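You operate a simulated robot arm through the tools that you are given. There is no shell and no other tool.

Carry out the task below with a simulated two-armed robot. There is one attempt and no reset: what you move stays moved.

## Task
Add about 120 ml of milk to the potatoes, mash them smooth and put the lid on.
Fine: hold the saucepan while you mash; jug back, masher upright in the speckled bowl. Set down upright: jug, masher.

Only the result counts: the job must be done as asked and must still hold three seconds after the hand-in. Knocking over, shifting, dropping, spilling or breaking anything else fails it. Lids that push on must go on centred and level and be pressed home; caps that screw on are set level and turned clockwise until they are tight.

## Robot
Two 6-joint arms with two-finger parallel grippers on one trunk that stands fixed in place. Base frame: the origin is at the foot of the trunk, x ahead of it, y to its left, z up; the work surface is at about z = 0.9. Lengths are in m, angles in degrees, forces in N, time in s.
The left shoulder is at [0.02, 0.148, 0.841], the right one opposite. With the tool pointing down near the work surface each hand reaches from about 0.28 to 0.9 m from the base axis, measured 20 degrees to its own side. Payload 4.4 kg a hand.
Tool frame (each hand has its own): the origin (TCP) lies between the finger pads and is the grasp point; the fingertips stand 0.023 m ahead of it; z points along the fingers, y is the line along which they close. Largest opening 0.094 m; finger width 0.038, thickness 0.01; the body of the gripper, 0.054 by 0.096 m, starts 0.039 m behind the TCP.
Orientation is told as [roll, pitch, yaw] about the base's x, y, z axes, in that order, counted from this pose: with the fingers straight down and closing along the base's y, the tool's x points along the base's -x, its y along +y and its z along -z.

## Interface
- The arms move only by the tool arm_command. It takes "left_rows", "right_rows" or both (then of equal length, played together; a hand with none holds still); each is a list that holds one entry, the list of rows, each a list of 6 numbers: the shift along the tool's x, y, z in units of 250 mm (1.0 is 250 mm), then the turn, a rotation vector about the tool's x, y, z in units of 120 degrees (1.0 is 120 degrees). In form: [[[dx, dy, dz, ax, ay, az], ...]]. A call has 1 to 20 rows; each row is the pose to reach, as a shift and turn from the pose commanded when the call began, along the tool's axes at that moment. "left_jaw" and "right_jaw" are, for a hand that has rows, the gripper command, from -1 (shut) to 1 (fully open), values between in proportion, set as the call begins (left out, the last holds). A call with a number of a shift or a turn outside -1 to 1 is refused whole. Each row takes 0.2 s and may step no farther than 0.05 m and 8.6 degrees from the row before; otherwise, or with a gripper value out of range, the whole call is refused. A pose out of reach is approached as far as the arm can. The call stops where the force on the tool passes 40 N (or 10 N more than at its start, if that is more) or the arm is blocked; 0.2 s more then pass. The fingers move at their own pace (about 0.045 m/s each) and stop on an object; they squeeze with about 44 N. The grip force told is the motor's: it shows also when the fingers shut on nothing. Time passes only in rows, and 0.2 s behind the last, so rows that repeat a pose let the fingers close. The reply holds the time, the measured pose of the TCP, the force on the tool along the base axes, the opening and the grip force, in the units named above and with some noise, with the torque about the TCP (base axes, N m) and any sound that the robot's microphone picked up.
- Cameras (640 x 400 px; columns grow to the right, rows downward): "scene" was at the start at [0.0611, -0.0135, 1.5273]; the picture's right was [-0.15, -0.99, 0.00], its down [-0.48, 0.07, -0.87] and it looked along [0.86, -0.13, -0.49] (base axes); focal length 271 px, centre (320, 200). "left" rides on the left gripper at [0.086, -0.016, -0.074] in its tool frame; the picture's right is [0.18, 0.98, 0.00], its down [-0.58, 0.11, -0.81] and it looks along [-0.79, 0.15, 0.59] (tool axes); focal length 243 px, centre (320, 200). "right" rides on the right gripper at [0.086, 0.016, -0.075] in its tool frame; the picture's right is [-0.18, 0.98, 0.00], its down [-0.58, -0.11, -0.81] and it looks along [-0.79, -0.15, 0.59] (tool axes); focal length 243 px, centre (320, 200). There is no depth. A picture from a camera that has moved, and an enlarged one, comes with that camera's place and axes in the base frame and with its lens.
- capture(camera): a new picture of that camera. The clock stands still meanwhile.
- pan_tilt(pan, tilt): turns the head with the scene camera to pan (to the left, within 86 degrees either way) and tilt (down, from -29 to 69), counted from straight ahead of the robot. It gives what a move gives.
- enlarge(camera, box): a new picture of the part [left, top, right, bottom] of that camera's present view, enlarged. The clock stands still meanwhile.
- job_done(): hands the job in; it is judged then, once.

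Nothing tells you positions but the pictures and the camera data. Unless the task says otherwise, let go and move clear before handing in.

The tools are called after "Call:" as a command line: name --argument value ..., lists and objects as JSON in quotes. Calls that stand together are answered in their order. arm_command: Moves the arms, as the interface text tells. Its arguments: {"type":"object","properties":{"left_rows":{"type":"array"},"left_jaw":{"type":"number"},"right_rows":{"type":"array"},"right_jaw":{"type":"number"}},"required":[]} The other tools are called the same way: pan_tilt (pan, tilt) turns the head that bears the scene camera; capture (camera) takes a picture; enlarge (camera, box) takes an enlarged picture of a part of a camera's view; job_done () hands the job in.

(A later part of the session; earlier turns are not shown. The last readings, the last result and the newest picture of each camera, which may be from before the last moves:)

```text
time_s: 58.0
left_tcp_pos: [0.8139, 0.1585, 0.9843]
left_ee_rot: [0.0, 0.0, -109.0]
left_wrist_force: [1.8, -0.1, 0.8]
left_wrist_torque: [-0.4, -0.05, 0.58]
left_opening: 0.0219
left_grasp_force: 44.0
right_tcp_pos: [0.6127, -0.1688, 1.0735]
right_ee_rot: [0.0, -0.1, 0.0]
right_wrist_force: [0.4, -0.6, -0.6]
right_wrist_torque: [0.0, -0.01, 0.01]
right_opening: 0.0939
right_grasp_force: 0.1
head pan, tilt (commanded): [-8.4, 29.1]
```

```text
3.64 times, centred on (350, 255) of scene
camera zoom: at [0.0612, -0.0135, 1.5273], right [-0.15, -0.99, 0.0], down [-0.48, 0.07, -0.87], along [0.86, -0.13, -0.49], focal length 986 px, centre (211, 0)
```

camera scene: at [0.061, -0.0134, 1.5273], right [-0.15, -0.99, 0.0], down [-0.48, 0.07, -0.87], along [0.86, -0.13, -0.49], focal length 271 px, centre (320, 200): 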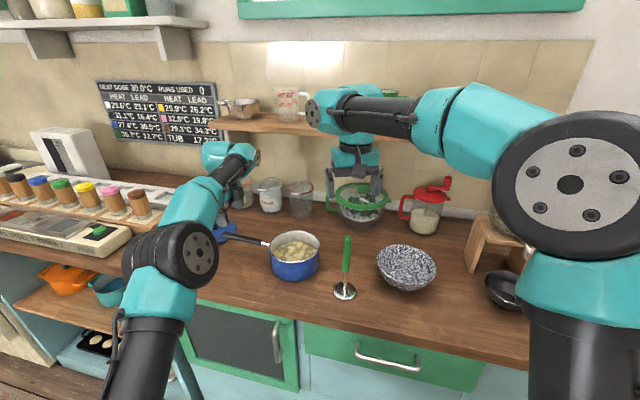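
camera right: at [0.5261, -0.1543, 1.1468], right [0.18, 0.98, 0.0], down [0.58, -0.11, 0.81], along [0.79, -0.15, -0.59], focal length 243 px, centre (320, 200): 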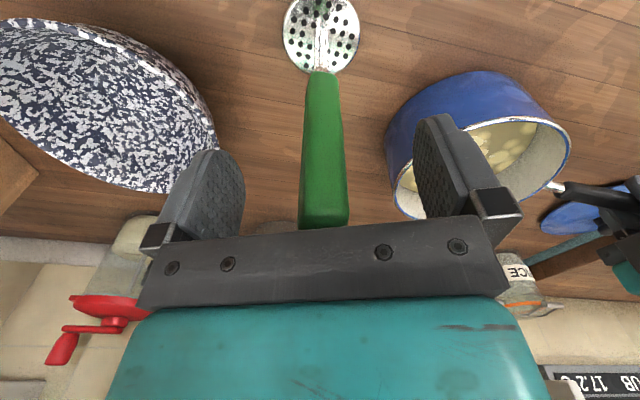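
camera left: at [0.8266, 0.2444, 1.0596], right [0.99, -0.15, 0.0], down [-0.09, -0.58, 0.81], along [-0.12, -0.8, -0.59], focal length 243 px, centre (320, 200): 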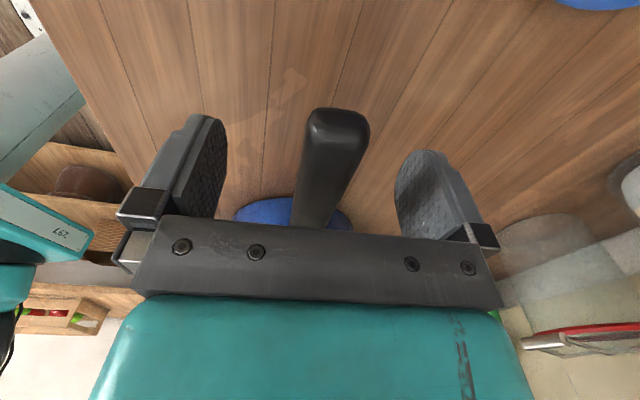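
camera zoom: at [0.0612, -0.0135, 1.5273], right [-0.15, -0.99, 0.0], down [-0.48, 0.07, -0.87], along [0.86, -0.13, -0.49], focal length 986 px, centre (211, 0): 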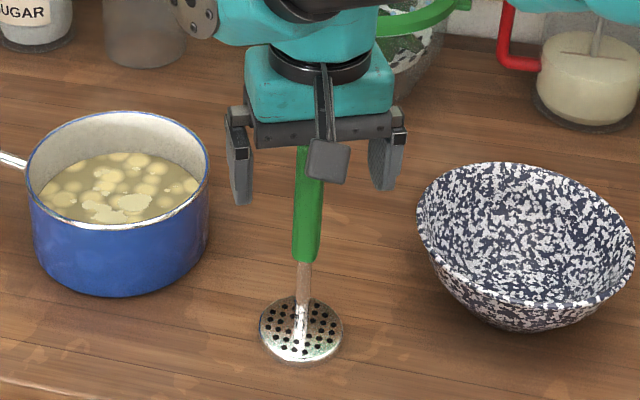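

The masher handle is centred between the right fingers. I close on it.

Call:
arm_command --right_rows '[[[0, 0, 0, 0, 0, 0], [0, 0, 0, 0, 0, 0], [0, 0, 0, 0, 0, 0], [0, 0, 0, 0, 0, 0], [0, 0, 0, 0, 0, 0], [0, 0, 0, 0, 0, 0], [0, 0, 0, 0, 0, 0]]]' --right_jaw -1

Call:
capture --camera "right"

Call:
enlarge --camera "scene" --box '[300, 200, 400, 310]'

```text
time_s: 59.6
left_tcp_pos: [0.8128, 0.1597, 0.9851]
left_ee_rot: [-0.1, 0.0, -109.1]
left_wrist_force: [3.8, 0.5, 0.3]
left_wrist_torque: [-0.18, -0.04, 0.62]
left_opening: 0.0217
left_grasp_force: 43.8
right_tcp_pos: [0.6114, -0.1693, 1.072]
right_ee_rot: [0.0, 0.0, 0.0]
right_wrist_force: [0.6, -0.6, 0.9]
right_wrist_torque: [-0.09, -0.17, -0.02]
right_opening: 0.0199
right_grasp_force: 44.3
head pan, tilt (commanded): [-8.4, 29.1]
```

```text
taken
camera right: at [0.5262, -0.1542, 1.1471], right [0.18, 0.98, 0.0], down [0.58, -0.11, 0.81], along [0.79, -0.15, -0.59], focal length 243 px, centre (320, 200)
```

right: 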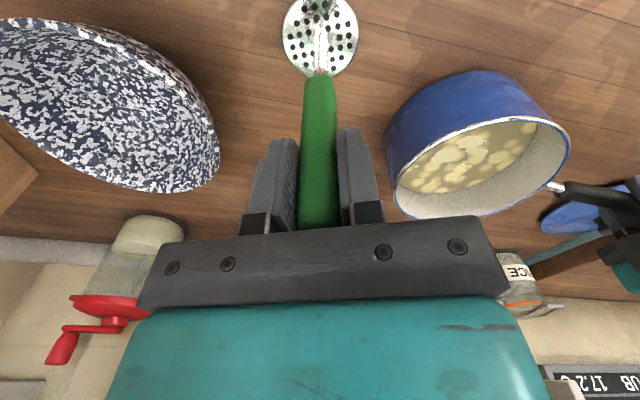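

```text
3.64 times, centred on (350, 255) of scene
camera zoom: at [0.0612, -0.0135, 1.5273], right [-0.15, -0.99, 0.0], down [-0.48, 0.07, -0.87], along [0.86, -0.13, -0.49], focal length 986 px, centre (211, 0)
```

zoom: 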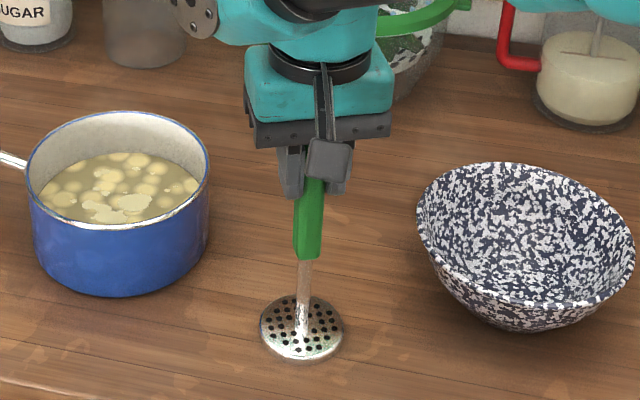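

Masher gripped at 20 mm. Before lifting I check where both wrists are so they don't meet over the pan.

Call:
arm_command --right_rows '[[[0, 0, -0.05, 0, 0, 0], [0, 0, -0.15, 0, 0, 0], [0, 0, -0.3, 0, 0, 0], [0, 0, -0.45, 0, 0, 0], [0, 0, -0.56, 0, 0, 0], [0, 0, -0.56, 0, 0, 0]]]'

Call:
capture --camera "scene"

Call:
enlarge --camera "scene" --box '[160, 80, 420, 300]'

Call:
capture --camera "right"

```text
time_s: 61.0
left_tcp_pos: [0.8137, 0.1585, 0.9854]
left_ee_rot: [0.1, 0.0, -109.0]
left_wrist_force: [2.5, -0.1, 1.0]
left_wrist_torque: [-0.02, -0.08, 0.35]
left_opening: 0.0219
left_grasp_force: 44.1
right_tcp_pos: [0.6133, -0.1698, 1.2112]
right_ee_rot: [0.0, 0.1, 0.0]
right_wrist_force: [-0.1, 0.1, -3.1]
right_wrist_torque: [0.03, 0.0, 0.03]
right_opening: 0.0199
right_grasp_force: 44.6
head pan, tilt (commanded): [-8.4, 29.1]
```

```text
taken
camera scene: at [0.0612, -0.0135, 1.5273], right [-0.15, -0.99, 0.0], down [-0.48, 0.07, -0.87], along [0.86, -0.13, -0.49], focal length 271 px, centre (320, 200)
```

scene: 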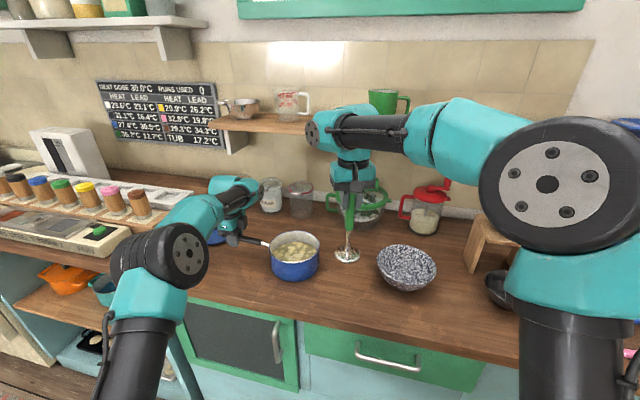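

```text
1.82 times, centred on (290, 190) of scene
camera zoom: at [0.0612, -0.0135, 1.5273], right [-0.15, -0.99, 0.0], down [-0.48, 0.07, -0.87], along [0.86, -0.13, -0.49], focal length 493 px, centre (374, 218)
```

zoom: 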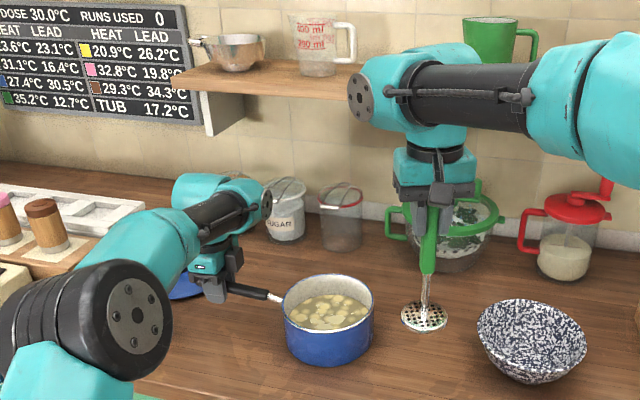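

```text
taken
camera right: at [0.5257, -0.1544, 1.2858], right [0.18, 0.98, 0.0], down [0.58, -0.11, 0.81], along [0.79, -0.15, -0.59], focal length 243 px, centre (320, 200)
```

right: 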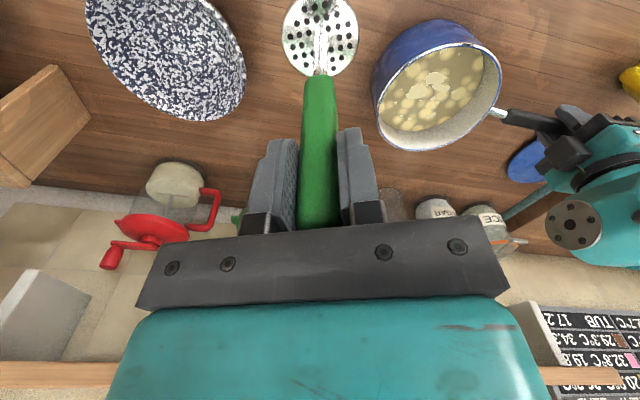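

The two wrists would come within a centimetre or so over the pan with the left hand upright. I'll release, turn the left hand around (yaw about +71°) and re-grip with its wrist leaning away to +y.

Call:
arm_command --left_rows '[[[0, 0, 0, 0, 0, 0], [0, 0, 0, 0, 0, 0], [0, 0, 0, 0, 0, 0], [0, 0, 0, 0, 0, 0], [0, 0, 0, 0, 0, 0], [0, 0, 0, 0, 0, 0]]]' --left_jaw 1

Call:
arm_command --left_rows '[[[0, 0, -0.06, 0, 0, 0], [0, 0, -0.2, 0, 0, 0], [0, 0, -0.36, 0, 0, 0], [0, 0, -0.52, 0, 0, 0], [0, 0, -0.64, 0, 0, 0], [0, 0, -0.7, 0, 0, 0], [0, 0, -0.7, 0, 0, 0]]]'

Call:
enlarge --camera "scene" --box '[200, 190, 360, 300]'

```text
time_s: 62.4
left_tcp_pos: [0.8133, 0.1579, 0.9855]
left_ee_rot: [0.0, 0.0, -109.0]
left_wrist_force: [-0.3, -0.7, 0.5]
left_wrist_torque: [-0.02, 0.03, 0.0]
left_opening: 0.094
left_grasp_force: 0.0
right_tcp_pos: [0.6123, -0.1688, 1.2101]
right_ee_rot: [0.1, -0.1, -0.1]
right_wrist_force: [0.4, -0.5, -3.5]
right_wrist_torque: [0.03, 0.05, -0.02]
right_opening: 0.0198
right_grasp_force: 44.5
head pan, tilt (commanded): [-8.4, 29.1]
```

```text
time_s: 64.0
left_tcp_pos: [0.8029, 0.1588, 1.1524]
left_ee_rot: [0.1, 0.0, -109.0]
left_wrist_force: [0.5, -0.7, 0.0]
left_wrist_torque: [-0.03, -0.02, -0.01]
left_opening: 0.094
left_grasp_force: 0.1
left hand out of reach, approached as far as the arm can: row 5, 6, 7
right_tcp_pos: [0.612, -0.1709, 1.2104]
right_ee_rot: [0.1, -0.1, 0.0]
right_wrist_force: [-0.4, -0.2, -3.2]
right_wrist_torque: [0.01, 0.0, -0.01]
right_opening: 0.0196
right_grasp_force: 44.4
head pan, tilt (commanded): [-8.4, 29.1]
```

```text
3.64 times, centred on (280, 245) of scene
camera zoom: at [0.0611, -0.0135, 1.5273], right [-0.15, -0.99, 0.0], down [-0.48, 0.07, -0.87], along [0.86, -0.13, -0.49], focal length 986 px, centre (466, 36)
```

zoom: 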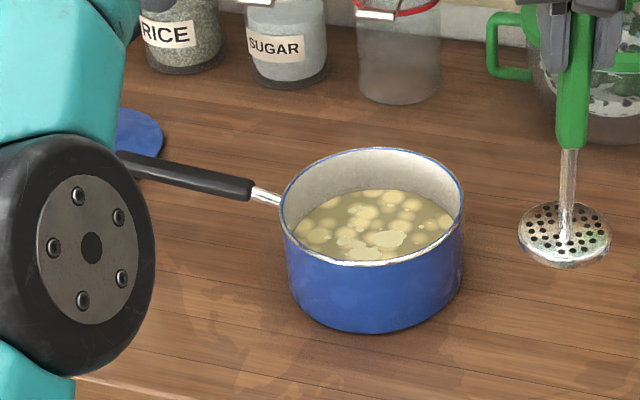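

Call:
arm_command --left_rows '[[[-0.006, -0.017, 0, 0, 0, -0.068], [-0.012, -0.034, 0, 0, 0, -0.136], [-0.018, -0.051, 0, 0, 0, -0.204], [-0.024, -0.069, 0, 0, 0, -0.272], [-0.03, -0.086, 0, 0, 0, -0.34], [-0.036, -0.103, 0, 0, 0, -0.408], [-0.042, -0.12, 0, 0, 0, -0.476], [-0.048, -0.137, 0, 0, 0, -0.544], [-0.054, -0.155, 0, 0, 0, -0.612], [-0.06, -0.172, 0, 0, 0, -0.68], [-0.065, -0.189, 0, 0, 0, -0.75], [-0.065, -0.189, 0, 0, 0, -0.75]]]'

Call:
arm_command --left_rows '[[[0, 0, 0, 0, 0, -0.068], [0, 0, 0, 0, 0, -0.136], [0, 0, 0, 0, 0, -0.204], [0, 0, 0, 0, 0, -0.272], [0, 0, 0, 0, 0, -0.34], [0, 0, 0, 0, 0, -0.408], [0, 0, 0, 0, 0, -0.476], [0, 0, 0, 0, 0, -0.544], [0, 0, 0, 0, 0, -0.612], [0, 0, 0, 0, 0, -0.68], [0, 0, 0, 0, 0, -0.75], [0, 0, 0, 0, 0, -0.75]]]'

```text
time_s: 66.6
left_tcp_pos: [0.7519, 0.1572, 1.1512]
left_ee_rot: [0.1, 0.0, -18.9]
left_wrist_force: [-0.6, -0.6, -0.5]
left_wrist_torque: [0.0, -0.03, 0.01]
left_opening: 0.0941
left_grasp_force: 0.0
right_tcp_pos: [0.6113, -0.1698, 1.211]
right_ee_rot: [0.1, 0.0, 0.0]
right_wrist_force: [-0.2, -0.3, -2.5]
right_wrist_torque: [-0.02, 0.0, -0.01]
right_opening: 0.0197
right_grasp_force: 43.8
head pan, tilt (commanded): [-8.4, 29.1]
```

```text
time_s: 69.2
left_tcp_pos: [0.7518, 0.1577, 1.1509]
left_ee_rot: [0.0, 0.0, 71.2]
left_wrist_force: [0.3, -0.7, 0.1]
left_wrist_torque: [0.02, 0.01, 0.01]
left_opening: 0.094
left_grasp_force: 0.0
right_tcp_pos: [0.6123, -0.17, 1.2099]
right_ee_rot: [0.0, 0.1, 0.0]
right_wrist_force: [0.0, 0.3, -3.6]
right_wrist_torque: [0.03, 0.04, 0.01]
right_opening: 0.0198
right_grasp_force: 43.9
head pan, tilt (commanded): [-8.4, 29.1]
```

Call:
arm_command --left_rows '[[[0, 0, 0, 0, 0.06, 0], [0, 0, 0, 0, 0.12, 0], [0, 0, 0, 0, 0.18, 0], [0, 0, 0, 0, 0.24, 0], [0, 0, 0, 0, 0.2917, 0], [-0.02, -0.06, 0.05, 0, 0.2917, 0], [-0.04, -0.12, 0.13, 0, 0.2917, 0], [-0.06, -0.18, 0.21, 0, 0.2917, 0], [-0.083, -0.233, 0.29, 0, 0.2917, 0], [-0.083, -0.233, 0.364, 0, 0.2917, 0], [-0.083, -0.233, 0.364, 0, 0.2917, 0]]]'

Call:
capture --camera "left"

Call:
capture --camera "scene"

Call:
capture --camera "right"

```text
time_s: 71.6
left_tcp_pos: [0.805, 0.1595, 1.056]
left_ee_rot: [0.0, 34.9, 71.0]
left_wrist_force: [-0.5, -0.4, 0.0]
left_wrist_torque: [-0.02, 0.02, -0.02]
left_opening: 0.094
left_grasp_force: 0.2
left hand out of reach, approached as far as the arm can: row 8, 9, 10, 11
right_tcp_pos: [0.6117, -0.1695, 1.2108]
right_ee_rot: [0.0, 0.0, 0.0]
right_wrist_force: [0.4, -0.1, -3.2]
right_wrist_torque: [0.0, 0.01, 0.02]
right_opening: 0.0198
right_grasp_force: 44.5
head pan, tilt (commanded): [-8.4, 29.1]
```

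```text
taken
camera left: at [0.8113, 0.1274, 1.1671], right [-0.98, 0.18, 0.11], down [0.2, 0.92, 0.33], along [-0.04, 0.34, -0.94], focal length 243 px, centre (320, 200)
```

left: 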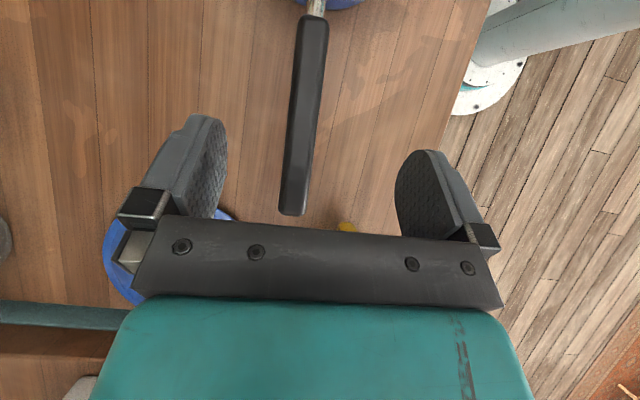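

```text
taken
camera scene: at [0.0612, -0.0135, 1.5273], right [-0.15, -0.99, 0.0], down [-0.48, 0.07, -0.87], along [0.86, -0.13, -0.49], focal length 271 px, centre (320, 200)
```

scene: 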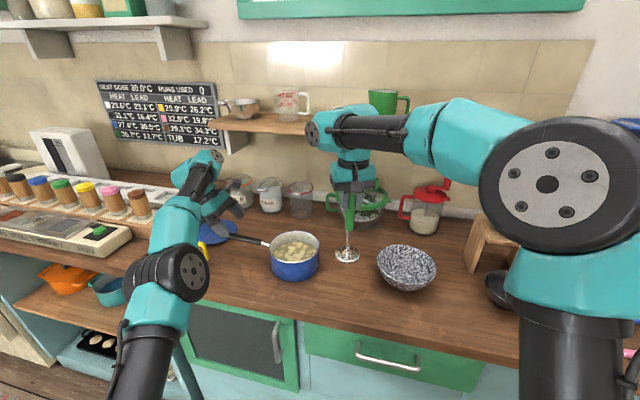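

```text
taken
camera right: at [0.5257, -0.1545, 1.2855], right [0.18, 0.98, 0.0], down [0.58, -0.11, 0.81], along [0.79, -0.15, -0.59], focal length 243 px, centre (320, 200)
```

right: 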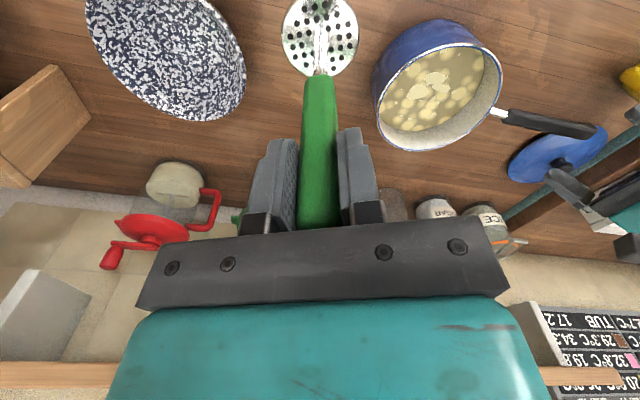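

Call:
arm_command --left_rows '[[[-0.03, -0.01, 0.065, 0, 0, 0], [-0.06, -0.02, 0.13, 0, 0, 0], [-0.08, -0.033, 0.18, 0, 0, 0], [-0.08, -0.033, 0.18, 0, 0, 0]]]'

Call:
capture --camera "left"

Call:
enlarge --camera "right" --box '[480, 60, 640, 260]'

Call:
enlarge --camera "scene" --box '[150, 140, 310, 290]'

```text
time_s: 72.6
left_tcp_pos: [0.8104, 0.1474, 1.0078]
left_ee_rot: [0.0, 35.0, 71.1]
left_wrist_force: [0.6, -0.4, 0.6]
left_wrist_torque: [0.03, -0.01, -0.04]
left_opening: 0.094
left_grasp_force: 0.1
right_tcp_pos: [0.6115, -0.1695, 1.2115]
right_ee_rot: [0.0, 0.1, 0.0]
right_wrist_force: [-0.3, -0.4, -1.9]
right_wrist_torque: [0.05, 0.0, 0.02]
right_opening: 0.0199
right_grasp_force: 44.5
head pan, tilt (commanded): [-8.4, 29.1]
```

```text
taken
camera left: at [0.8167, 0.1147, 1.119], right [-0.98, 0.18, 0.11], down [0.2, 0.92, 0.33], along [-0.04, 0.34, -0.94], focal length 243 px, centre (320, 200)
```

left: 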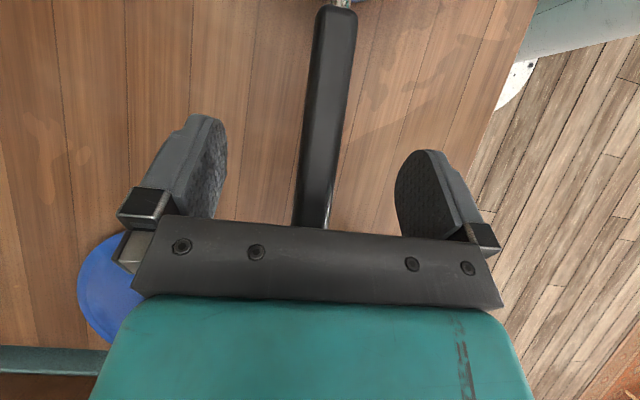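

```text
2.00 times, centred on (560, 160) of right
camera zoom: at [0.5257, -0.1545, 1.2855], right [0.18, 0.98, 0.0], down [0.58, -0.11, 0.81], along [0.79, -0.15, -0.59], focal length 485 px, centre (-160, 280)
```

zoom: 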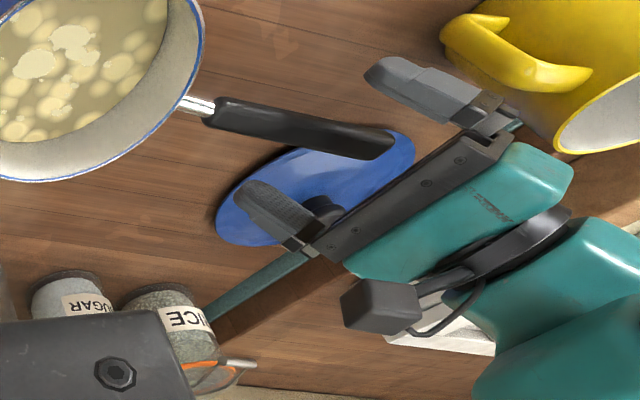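

```text
2.67 times, centred on (230, 215) of scene
camera zoom: at [0.0611, -0.0135, 1.5273], right [-0.15, -0.99, 0.0], down [-0.48, 0.07, -0.87], along [0.86, -0.13, -0.49], focal length 723 px, centre (560, 160)
```

zoom: 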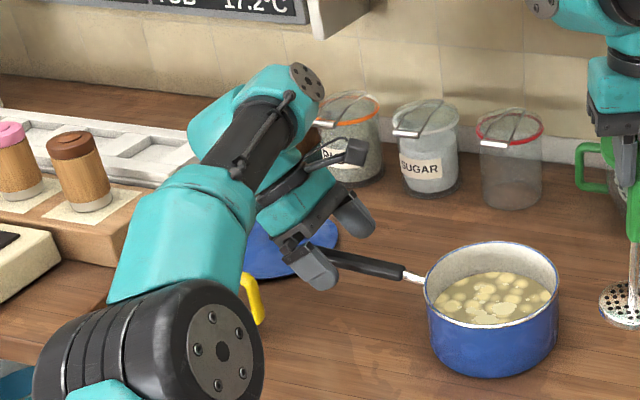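

Call:
arm_command --left_rows '[[[-0.022, 0.002, 0.045, 0, 0, 0], [-0.044, 0.003, 0.09, 0, 0, 0], [-0.044, 0.003, 0.09, 0, 0, 0]]]'

Call:
capture --camera "left"

```text
time_s: 73.4
left_tcp_pos: [0.8093, 0.146, 0.9848]
left_ee_rot: [0.0, 35.0, 71.0]
left_wrist_force: [1.8, 4.6, 5.4]
left_wrist_torque: [0.2, -0.07, 0.03]
left_opening: 0.0941
left_grasp_force: 0.0
right_tcp_pos: [0.6114, -0.1686, 1.2105]
right_ee_rot: [0.0, 0.0, 0.1]
right_wrist_force: [-0.9, -0.3, -3.1]
right_wrist_torque: [0.0, 0.01, -0.01]
right_opening: 0.0197
right_grasp_force: 43.7
head pan, tilt (commanded): [-8.4, 29.1]
```

```text
taken
camera left: at [0.8151, 0.1118, 1.0958], right [-0.98, 0.18, 0.1], down [0.2, 0.92, 0.33], along [-0.04, 0.34, -0.94], focal length 243 px, centre (320, 200)
```

left: 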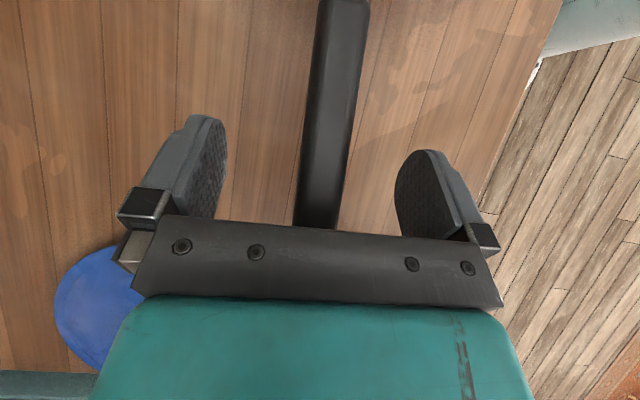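

A light touch: the handle's end meets the palm because of the lean. I back off and shift toward the handle's end.

Call:
arm_command --left_rows '[[[-0.01, 0.001, -0.045, 0, 0, 0], [-0.05, 0.003, -0.06, 0, 0, 0], [-0.05, 0.003, -0.045, 0, 0, 0], [-0.05, 0.003, -0.045, 0, 0, 0]]]'

Call:
capture --camera "left"

Call:
enlarge --camera "right" --box '[480, 60, 640, 260]'

```text
time_s: 74.4
left_tcp_pos: [0.8137, 0.1619, 0.9865]
left_ee_rot: [0.0, 34.9, 71.0]
left_wrist_force: [-0.3, -0.2, -0.8]
left_wrist_torque: [0.0, 0.03, 0.0]
left_opening: 0.0941
left_grasp_force: 0.0
right_tcp_pos: [0.6123, -0.1703, 1.2115]
right_ee_rot: [0.0, 0.0, 0.0]
right_wrist_force: [0.5, -1.3, -3.5]
right_wrist_torque: [0.02, -0.01, -0.01]
right_opening: 0.0197
right_grasp_force: 44.2
head pan, tilt (commanded): [-8.4, 29.1]
```

```text
taken
camera left: at [0.8206, 0.1285, 1.0968], right [-0.98, 0.18, 0.11], down [0.2, 0.92, 0.33], along [-0.04, 0.34, -0.94], focal length 243 px, centre (320, 200)
```

left: 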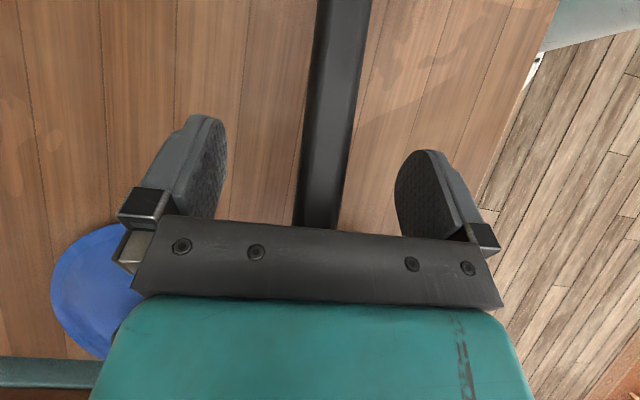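

```text
2.00 times, centred on (560, 160) of right
camera zoom: at [0.5257, -0.1545, 1.2855], right [0.18, 0.98, 0.0], down [0.58, -0.11, 0.81], along [0.79, -0.15, -0.59], focal length 485 px, centre (-160, 280)
```

zoom: 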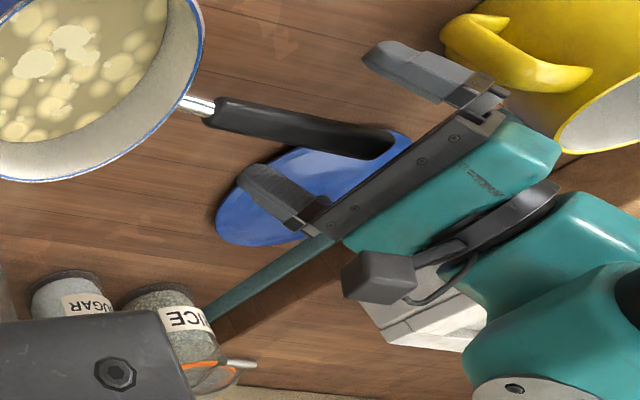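

Call:
arm_command --left_rows '[[[0, 0, 0, 0, 0, 0], [0, 0, 0, 0, 0, 0], [0, 0, 0, 0, 0, 0], [0, 0, 0, 0, 0, 0], [0, 0, 0, 0, 0, 0], [0, 0, 0, 0, 0, 0], [0, 0, 0, 0, 0, 0]]]' --left_jaw -1

Call:
enlarge --camera "scene" --box '[150, 90, 390, 300]'

Call:
enlarge --camera "right" --box '[360, 10, 520, 160]'

```text
time_s: 76.0
left_tcp_pos: [0.8139, 0.1618, 0.9862]
left_ee_rot: [0.0, 35.0, 71.1]
left_wrist_force: [5.1, -0.4, 0.7]
left_wrist_torque: [-0.02, -0.05, 0.82]
left_opening: 0.0221
left_grasp_force: 44.2
right_tcp_pos: [0.6114, -0.1701, 1.2111]
right_ee_rot: [0.0, 0.0, 0.0]
right_wrist_force: [-0.4, 0.5, -3.3]
right_wrist_torque: [0.01, 0.01, 0.0]
right_opening: 0.0197
right_grasp_force: 44.2
head pan, tilt (commanded): [-8.4, 29.1]
```

```text
1.90 times, centred on (270, 195) of scene
camera zoom: at [0.0613, -0.0135, 1.5273], right [-0.15, -0.99, 0.0], down [-0.48, 0.07, -0.87], along [0.86, -0.13, -0.49], focal length 516 px, centre (415, 210)
```

zoom: 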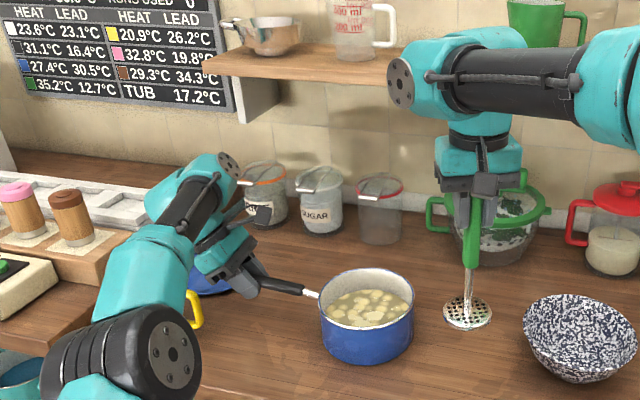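

```text
2.67 times, centred on (440, 85) of right
camera zoom: at [0.5258, -0.1546, 1.2854], right [0.18, 0.98, 0.0], down [0.58, -0.11, 0.81], along [0.79, -0.15, -0.59], focal length 647 px, centre (0, 507)
```

zoom: 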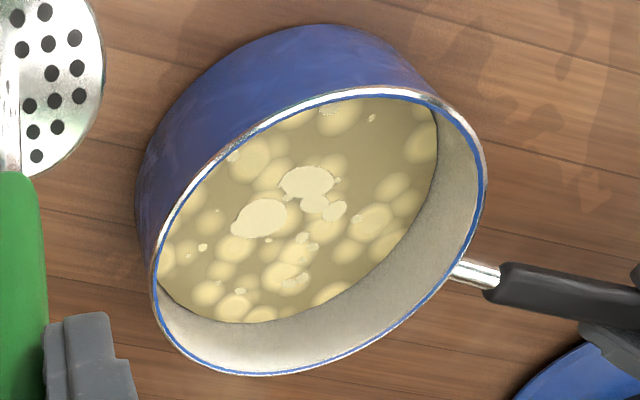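

The left wrist now leans clear. Pan centre is about (0.751, -0.031) with content level near z 0.93; I bring the masher over it.

Call:
arm_command --right_rows '[[[-0.09, 0.09, 0, 0, 0, 0], [-0.19, 0.19, 0, 0, 0, 0], [-0.29, 0.29, 0, 0, 0, 0], [-0.39, 0.385, 0, 0, 0, 0], [-0.48, 0.475, 0, 0, 0, 0], [-0.56, 0.551, 0, 0, 0, 0], [-0.56, 0.551, 0, 0, 0, 0]]]'

Call:
capture --camera "right"

Call:
enlarge --camera "scene" --box '[150, 90, 390, 300]'

Call:
capture --camera "left"

```text
time_s: 77.6
left_tcp_pos: [0.8136, 0.1611, 0.9853]
left_ee_rot: [0.0, 35.0, 70.9]
left_wrist_force: [1.0, 0.3, 2.5]
left_wrist_torque: [-0.16, 0.11, -0.05]
left_opening: 0.0217
left_grasp_force: 43.8
right_tcp_pos: [0.7505, -0.0316, 1.2088]
right_ee_rot: [-0.1, -0.1, 0.1]
right_wrist_force: [-0.1, 0.9, -3.1]
right_wrist_torque: [0.0, 0.0, 0.02]
right_opening: 0.0195
right_grasp_force: 43.9
head pan, tilt (commanded): [-8.4, 29.1]
```

```text
taken
camera right: at [0.6638, -0.0157, 1.2841], right [0.18, 0.98, 0.0], down [0.58, -0.11, 0.81], along [0.79, -0.15, -0.59], focal length 243 px, centre (320, 200)
```

right: 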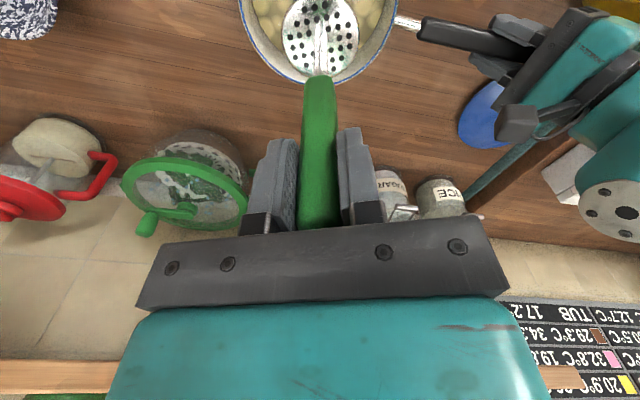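

```text
1.90 times, centred on (270, 195) of scene
camera zoom: at [0.0612, -0.0134, 1.5273], right [-0.15, -0.99, 0.0], down [-0.48, 0.07, -0.87], along [0.86, -0.13, -0.49], focal length 516 px, centre (415, 210)
```

zoom: 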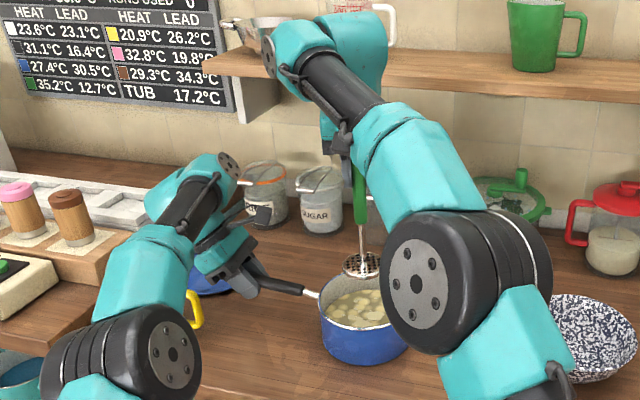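

```text
taken
camera left: at [0.8205, 0.1285, 1.0969], right [-0.98, 0.18, 0.11], down [0.2, 0.92, 0.33], along [-0.04, 0.34, -0.94], focal length 243 px, centre (320, 200)
```

left: 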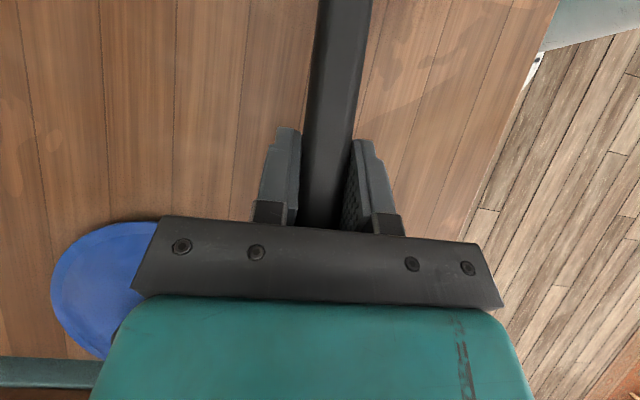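

Call:
arm_command --right_rows '[[[0, 0, 0.08, 0, 0, 0], [0, 0, 0.18, 0, 0, 0], [0, 0, 0.28, 0, 0, 0], [0, 0, 0.355, 0, 0, 0], [0, 0, 0.43, 0, 0, 0], [0, 0, 0.48, 0, 0, 0], [0, 0, 0.51, 0, 0, 0]]]'

Call:
enlarge --camera "right" --box '[220, 0, 420, 120]'

Call:
enlarge --camera "scene" --box '[240, 180, 360, 290]'

```text
time_s: 79.2
left_tcp_pos: [0.8139, 0.1617, 0.9857]
left_ee_rot: [0.0, 35.0, 71.0]
left_wrist_force: [0.0, -0.1, 3.4]
left_wrist_torque: [-0.15, 0.09, -0.08]
left_opening: 0.0219
left_grasp_force: 44.1
right_tcp_pos: [0.7511, -0.0326, 1.0836]
right_ee_rot: [0.1, 0.0, -0.1]
right_wrist_force: [0.2, -0.7, -2.4]
right_wrist_torque: [0.0, -0.01, -0.01]
right_opening: 0.0196
right_grasp_force: 44.2
head pan, tilt (commanded): [-8.4, 29.1]
```

```text
3.20 times, centred on (320, 60) of right
camera zoom: at [0.6651, -0.0168, 1.158], right [0.18, 0.98, 0.0], down [0.58, -0.11, 0.81], along [0.79, -0.15, -0.59], focal length 776 px, centre (320, 648)
```

zoom: 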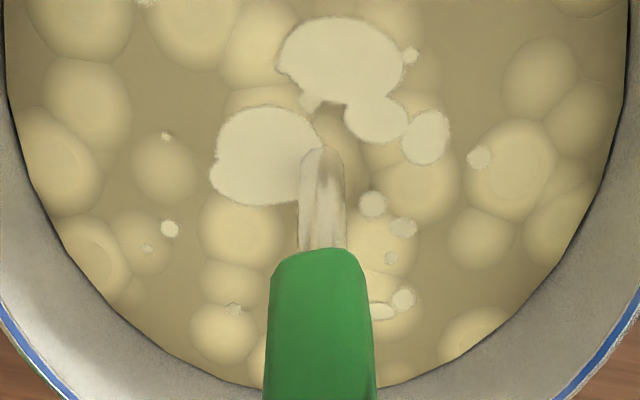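

```text
3.64 times, centred on (300, 235) of scene
camera zoom: at [0.0611, -0.0135, 1.5273], right [-0.15, -0.99, 0.0], down [-0.48, 0.07, -0.87], along [0.86, -0.13, -0.49], focal length 986 px, centre (393, 73)
```

zoom: 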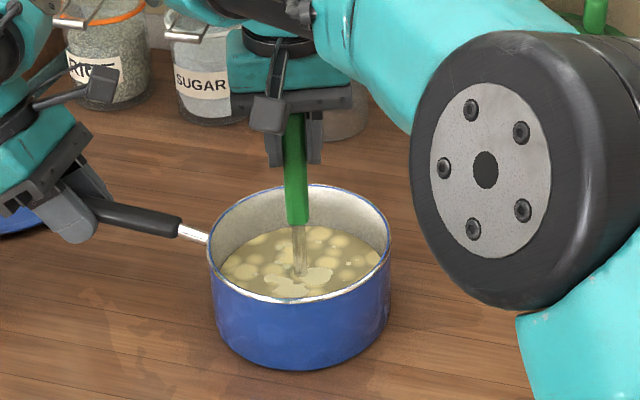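

Call:
arm_command --right_rows '[[[0, 0, 0.012, 0, 0, 0], [0, 0, 0.02, 0, 0, 0], [0, 0, 0.028, 0, 0, 0]]]'

Call:
arm_command --right_rows '[[[0, 0, 0.006, 0, 0, 0], [0, 0, 0.012, 0, 0, 0]]]'

```text
time_s: 80.0
left_tcp_pos: [0.8136, 0.1614, 0.9862]
left_ee_rot: [0.0, 35.0, 70.9]
left_wrist_force: [1.3, 0.1, 2.0]
left_wrist_torque: [-0.08, 0.17, -0.07]
left_opening: 0.0217
left_grasp_force: 43.7
right_tcp_pos: [0.7515, -0.0319, 1.0777]
right_ee_rot: [0.1, -0.1, 0.1]
right_wrist_force: [-2.7, 0.0, 1.5]
right_wrist_torque: [-0.01, 0.12, 0.02]
right_opening: 0.0199
right_grasp_force: 44.2
head pan, tilt (commanded): [-8.4, 29.1]
```

```text
time_s: 80.6
left_tcp_pos: [0.8151, 0.1614, 0.9857]
left_ee_rot: [-0.1, 35.0, 70.9]
left_wrist_force: [9.0, 0.3, -0.4]
left_wrist_torque: [-0.02, 0.28, 0.48]
left_opening: 0.0219
left_grasp_force: 43.8
right_tcp_pos: [0.7503, -0.0321, 1.0774]
right_ee_rot: [0.1, -0.3, 0.0]
right_wrist_force: [-6.7, 3.6, 33.8]
right_wrist_torque: [0.06, 0.4, 0.05]
right_opening: 0.02
right_grasp_force: 43.8
head pan, tilt (commanded): [-8.4, 29.1]
```

The pan's floor is at TCP z ≈ 1.077. I now mash in up-and-down strokes around the pan, the left hand holding it.

Call:
arm_command --right_rows '[[[0, 0, -0.1, 0, 0, 0], [0, 0, -0.2, 0, 0, 0], [-0.07, 0, -0.2, 0, 0, 0], [-0.14, 0, -0.11, 0, 0, 0], [-0.14, 0, -0.018, 0, 0, 0], [-0.14, 0, -0.11, 0, 0, 0], [-0.14, 0, -0.2, 0, 0, 0], [-0.07, 0.121, -0.2, 0, 0, 0], [-0.07, 0.121, -0.11, 0, 0, 0], [-0.07, 0.121, -0.018, 0, 0, 0], [-0.07, 0.121, -0.11, 0, 0, 0], [-0.07, 0.121, -0.2, 0, 0, 0], [0.07, 0.121, -0.2, 0, 0, 0], [0.07, 0.121, -0.11, 0, 0, 0], [0.07, 0.121, -0.018, 0, 0, 0], [0.07, 0.121, -0.11, 0, 0, 0], [0.07, 0.121, -0.2, 0, 0, 0]]]'

Call:
enlarge --camera "right" --box '[220, 0, 420, 120]'

Call:
enlarge --camera "scene" --box '[240, 180, 360, 290]'

```text
time_s: 84.2
left_tcp_pos: [0.8142, 0.1606, 0.9844]
left_ee_rot: [0.0, 35.0, 70.9]
left_wrist_force: [-3.1, 2.6, 1.5]
left_wrist_torque: [0.26, -0.03, -0.51]
left_opening: 0.0219
left_grasp_force: 43.7
right_tcp_pos: [0.7347, 0.0002, 1.1242]
right_ee_rot: [0.1, 0.1, 0.0]
right_wrist_force: [0.5, -0.1, -3.4]
right_wrist_torque: [0.02, 0.0, -0.03]
right_opening: 0.02
right_grasp_force: 43.9
head pan, tilt (commanded): [-8.4, 29.1]
```

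```text
3.20 times, centred on (320, 60) of right
camera zoom: at [0.648, 0.0159, 1.1981], right [0.18, 0.98, 0.0], down [0.58, -0.11, 0.81], along [0.79, -0.15, -0.59], focal length 776 px, centre (320, 648)
```

zoom: 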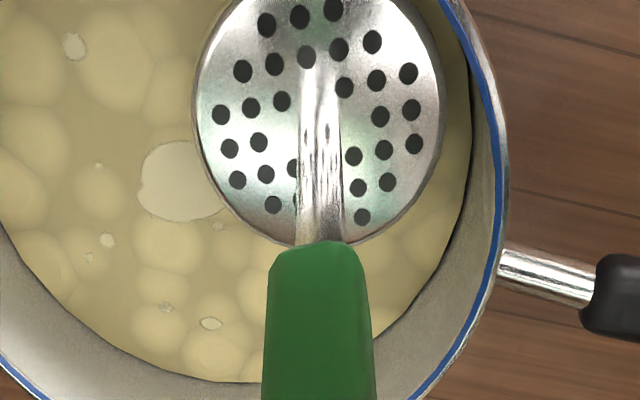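

```text
3.64 times, centred on (300, 235) of scene
camera zoom: at [0.0611, -0.0134, 1.5273], right [-0.15, -0.99, 0.0], down [-0.48, 0.07, -0.87], along [0.86, -0.13, -0.49], focal length 986 px, centre (393, 73)
```

zoom: 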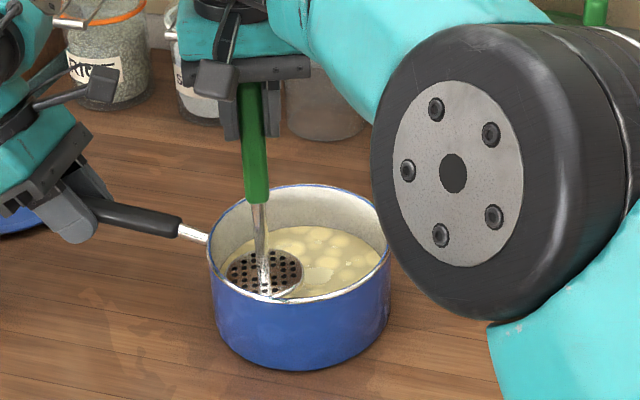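

The lumps are fading. I go on with strokes at the other positions.

Call:
arm_command --right_rows '[[[0.07, -0.121, 0, 0, 0, 0], [0.07, -0.121, 0.09, 0, 0, 0], [0.07, -0.121, 0.182, 0, 0, 0], [0.07, -0.121, 0.09, 0, 0, 0], [0.07, -0.121, 0, 0, 0, 0], [0, -0.242, 0, 0, 0, 0], [0, -0.242, 0.09, 0, 0, 0], [0, -0.242, 0.182, 0, 0, 0], [0, -0.242, 0.09, 0, 0, 0], [0, -0.242, 0, 0, 0, 0], [-0.14, -0.242, 0, 0, 0, 0], [-0.14, -0.242, 0.09, 0, 0, 0], [-0.14, -0.242, 0.182, 0, 0, 0], [-0.14, -0.242, 0.09, 0, 0, 0], [-0.14, -0.242, 0, 0, 0, 0], [-0.07, -0.121, 0, 0, 0, 0], [-0.07, -0.121, 0.09, 0, 0, 0], [-0.07, -0.121, 0.182, 0, 0, 0], [-0.07, -0.121, 0.09, 0, 0, 0], [-0.07, -0.121, 0, 0, 0, 0]]]'

Call:
enlarge --camera "right" --box '[220, 0, 420, 120]'

Call:
enlarge --camera "scene" --box '[240, 180, 360, 290]'

```text
time_s: 88.4
left_tcp_pos: [0.8129, 0.1609, 0.9859]
left_ee_rot: [0.0, 34.9, 71.0]
left_wrist_force: [-1.3, 1.6, 1.7]
left_wrist_torque: [0.17, 0.01, -0.07]
left_opening: 0.0219
left_grasp_force: 43.8
right_tcp_pos: [0.7503, -0.0312, 1.124]
right_ee_rot: [0.1, 0.0, 0.1]
right_wrist_force: [0.1, 0.0, -2.9]
right_wrist_torque: [-0.05, -0.02, 0.02]
right_opening: 0.0199
right_grasp_force: 44.0
head pan, tilt (commanded): [-8.4, 29.1]
```

```text
3.20 times, centred on (320, 60) of right
camera zoom: at [0.6638, -0.016, 1.1989], right [0.18, 0.98, 0.0], down [0.58, -0.11, 0.81], along [0.79, -0.15, -0.59], focal length 776 px, centre (320, 648)
```

zoom: 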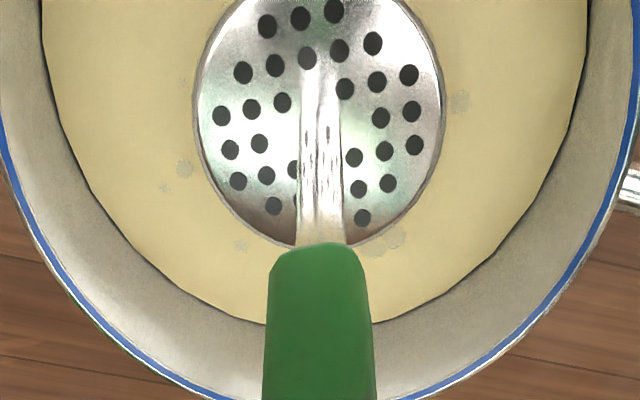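

```text
3.64 times, centred on (300, 235) of scene
camera zoom: at [0.0611, -0.0134, 1.5273], right [-0.15, -0.99, 0.0], down [-0.48, 0.07, -0.87], along [0.86, -0.13, -0.49], focal length 986 px, centre (393, 73)
```

zoom: 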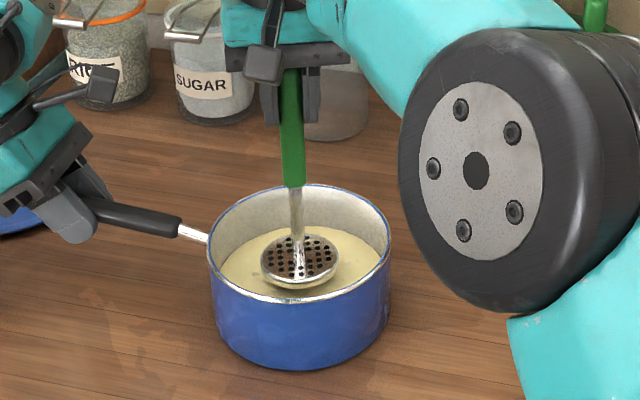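

It's nearly smooth, with a few faint specks left. I do another full round.

Call:
arm_command --right_rows '[[[-0.13, 0.04, 0, 0, 0, 0], [-0.13, 0.04, 0.09, 0, 0, 0], [-0.13, 0.04, 0.182, 0, 0, 0], [-0.13, 0.04, 0.09, 0, 0, 0], [-0.13, 0.04, 0, 0, 0, 0], [-0.03, 0.13, 0, 0, 0, 0], [-0.03, 0.13, 0.09, 0, 0, 0], [-0.03, 0.13, 0.182, 0, 0, 0], [-0.03, 0.13, 0.09, 0, 0, 0], [-0.03, 0.13, 0, 0, 0, 0], [0.09, 0.1, 0, 0, 0, 0], [0.09, 0.1, 0.09, 0, 0, 0], [0.09, 0.1, 0.182, 0, 0, 0], [0.09, 0.1, 0.09, 0, 0, 0], [0.09, 0.1, 0, 0, 0, 0], [0.13, -0.03, 0, 0, 0, 0], [0.13, -0.03, 0.09, 0, 0, 0], [0.13, -0.03, 0.182, 0, 0, 0], [0.13, -0.03, 0.09, 0, 0, 0], [0.13, -0.03, 0, 0, 0, 0]]]'

Call:
arm_command --right_rows '[[[-0.05, -0.09, 0, 0, 0, 0], [-0.05, -0.09, 0.09, 0, 0, 0], [-0.05, -0.09, 0.182, 0, 0, 0], [-0.05, -0.09, 0.09, 0, 0, 0], [-0.05, -0.09, 0, 0, 0, 0], [-0.18, -0.1, 0, 0, 0, 0], [-0.18, -0.1, 0.09, 0, 0, 0], [-0.18, -0.1, 0.182, 0, 0, 0], [-0.18, -0.1, 0.09, 0, 0, 0], [-0.18, -0.1, 0, 0, 0, 0], [-0.23, -0.01, 0, 0, 0, 0], [-0.23, -0.01, 0.09, 0, 0, 0], [-0.23, -0.01, 0.182, 0, 0, 0], [-0.23, -0.01, 0.09, 0, 0, 0], [-0.23, -0.01, 0, 0, 0, 0], [-0.13, 0.03, 0, 0, 0, 0], [-0.13, 0.03, 0.09, 0, 0, 0], [-0.13, 0.03, 0.182, 0, 0, 0], [-0.13, 0.03, 0.09, 0, 0, 0], [-0.13, 0.03, 0, 0, 0, 0]]]'

Call:
enlarge --camera "right" --box '[220, 0, 420, 120]'

Call:
enlarge --camera "scene" --box '[240, 180, 360, 290]'

```text
time_s: 92.6
left_tcp_pos: [0.8141, 0.1617, 0.9855]
left_ee_rot: [0.0, 35.0, 71.0]
left_wrist_force: [-3.6, -0.6, 1.4]
left_wrist_torque: [0.27, 0.03, -0.33]
left_opening: 0.0218
left_grasp_force: 43.9
right_tcp_pos: [0.7178, -0.04, 1.1217]
right_ee_rot: [0.0, 0.0, 0.0]
right_wrist_force: [0.5, 0.3, -3.1]
right_wrist_torque: [0.02, 0.01, 0.01]
right_opening: 0.0198
right_grasp_force: 44.0
head pan, tilt (commanded): [-8.4, 29.1]
```

```text
time_s: 96.8
left_tcp_pos: [0.813, 0.1618, 0.9864]
left_ee_rot: [0.0, 35.0, 71.0]
left_wrist_force: [-1.7, 2.6, 1.4]
left_wrist_torque: [0.28, -0.08, -0.26]
left_opening: 0.022
left_grasp_force: 44.0
right_tcp_pos: [0.7508, -0.0302, 1.1209]
right_ee_rot: [0.0, 0.0, 0.0]
right_wrist_force: [0.2, -0.4, -3.1]
right_wrist_torque: [0.01, -0.03, -0.04]
right_opening: 0.0198
right_grasp_force: 44.6
head pan, tilt (commanded): [-8.4, 29.1]
```

```text
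3.20 times, centred on (320, 60) of right
camera zoom: at [0.6642, -0.0156, 1.1958], right [0.18, 0.98, 0.0], down [0.58, -0.11, 0.81], along [0.79, -0.15, -0.59], focal length 776 px, centre (320, 648)
```

zoom: 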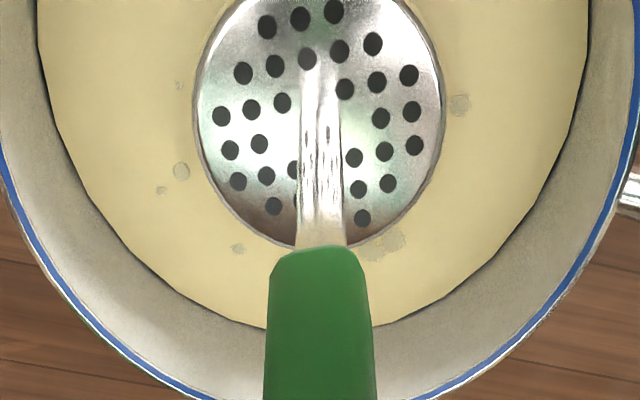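

```text
3.64 times, centred on (300, 235) of scene
camera zoom: at [0.0611, -0.0134, 1.5273], right [-0.15, -0.99, 0.0], down [-0.48, 0.07, -0.87], along [0.86, -0.13, -0.49], focal length 986 px, centre (393, 73)
```

zoom: 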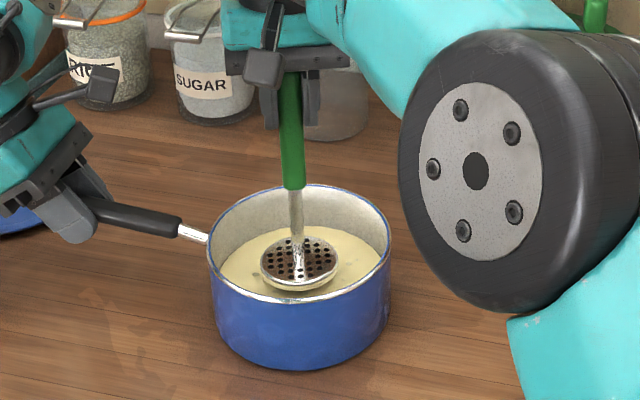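

The potatoes are mashed smooth (only pale milk traces on top). I lift the masher straight out and look at the bowl from above.

Call:
arm_command --right_rows '[[[0, 0, -0.12, 0, 0, 0], [0, 0, -0.26, 0, 0, 0], [0, 0, -0.4, 0, 0, 0], [0, 0, -0.52, 0, 0, 0], [0.05, -0.1, -0.52, 0, 0, 0], [0.12, -0.25, -0.52, 0, 0, 0], [0.2, -0.4, -0.52, 0, 0, 0], [0.28, -0.55, -0.52, 0, 0, 0], [0.36, -0.7, -0.52, 0, 0, 0], [0.42, -0.82, -0.52, 0, 0, 0], [0.46, -0.9, -0.52, 0, 0, 0], [0.46, -0.9, -0.52, 0, 0, 0]]]'

Call:
capture --camera "right"

Call:
capture --camera "scene"

Call:
enlarge --camera "scene" --box '[240, 200, 340, 290]'

```text
time_s: 99.4
left_tcp_pos: [0.8141, 0.1619, 0.9851]
left_ee_rot: [0.1, 35.0, 71.0]
left_wrist_force: [0.1, -4.1, 0.7]
left_wrist_torque: [-0.14, -0.05, 0.28]
left_opening: 0.0219
left_grasp_force: 44.5
right_tcp_pos: [0.6392, -0.2553, 1.2507]
right_ee_rot: [0.0, -0.1, 0.0]
right_wrist_force: [-0.5, -0.4, -3.1]
right_wrist_torque: [0.01, -0.03, -0.01]
right_opening: 0.0197
right_grasp_force: 44.5
right hand out of reach, approached as far as the arm can: row 4
head pan, tilt (commanded): [-8.4, 29.1]
```

```text
taken
camera right: at [0.5533, -0.2407, 1.3259], right [0.18, 0.98, 0.0], down [0.58, -0.11, 0.81], along [0.79, -0.15, -0.59], focal length 243 px, centre (320, 200)
```

right: 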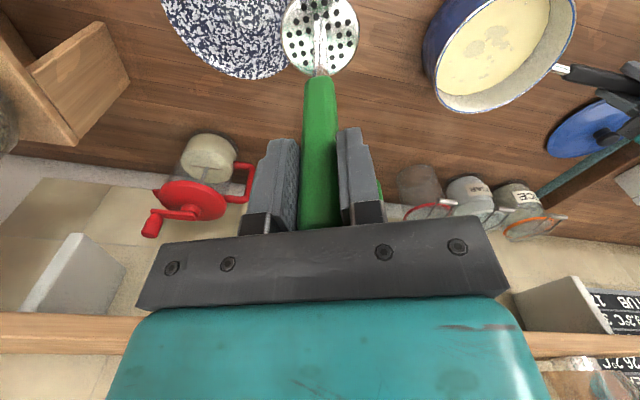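

```text
taken
camera scene: at [0.0611, -0.0136, 1.5273], right [-0.15, -0.99, 0.0], down [-0.48, 0.07, -0.87], along [0.86, -0.13, -0.49], focal length 271 px, centre (320, 200)
```

scene: 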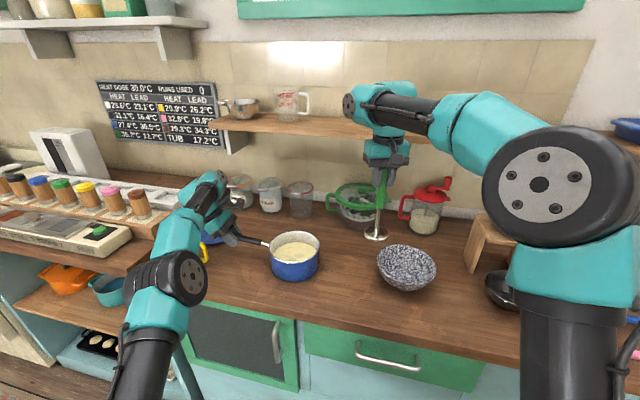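

```text
4.44 times, centred on (290, 245) of scene
camera zoom: at [0.0611, -0.0136, 1.5273], right [-0.15, -0.99, 0.0], down [-0.48, 0.07, -0.87], along [0.86, -0.13, -0.49], focal length 1205 px, centre (453, 0)
```

zoom: 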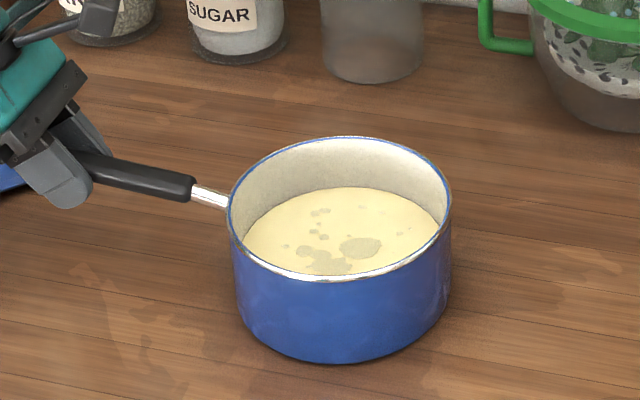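

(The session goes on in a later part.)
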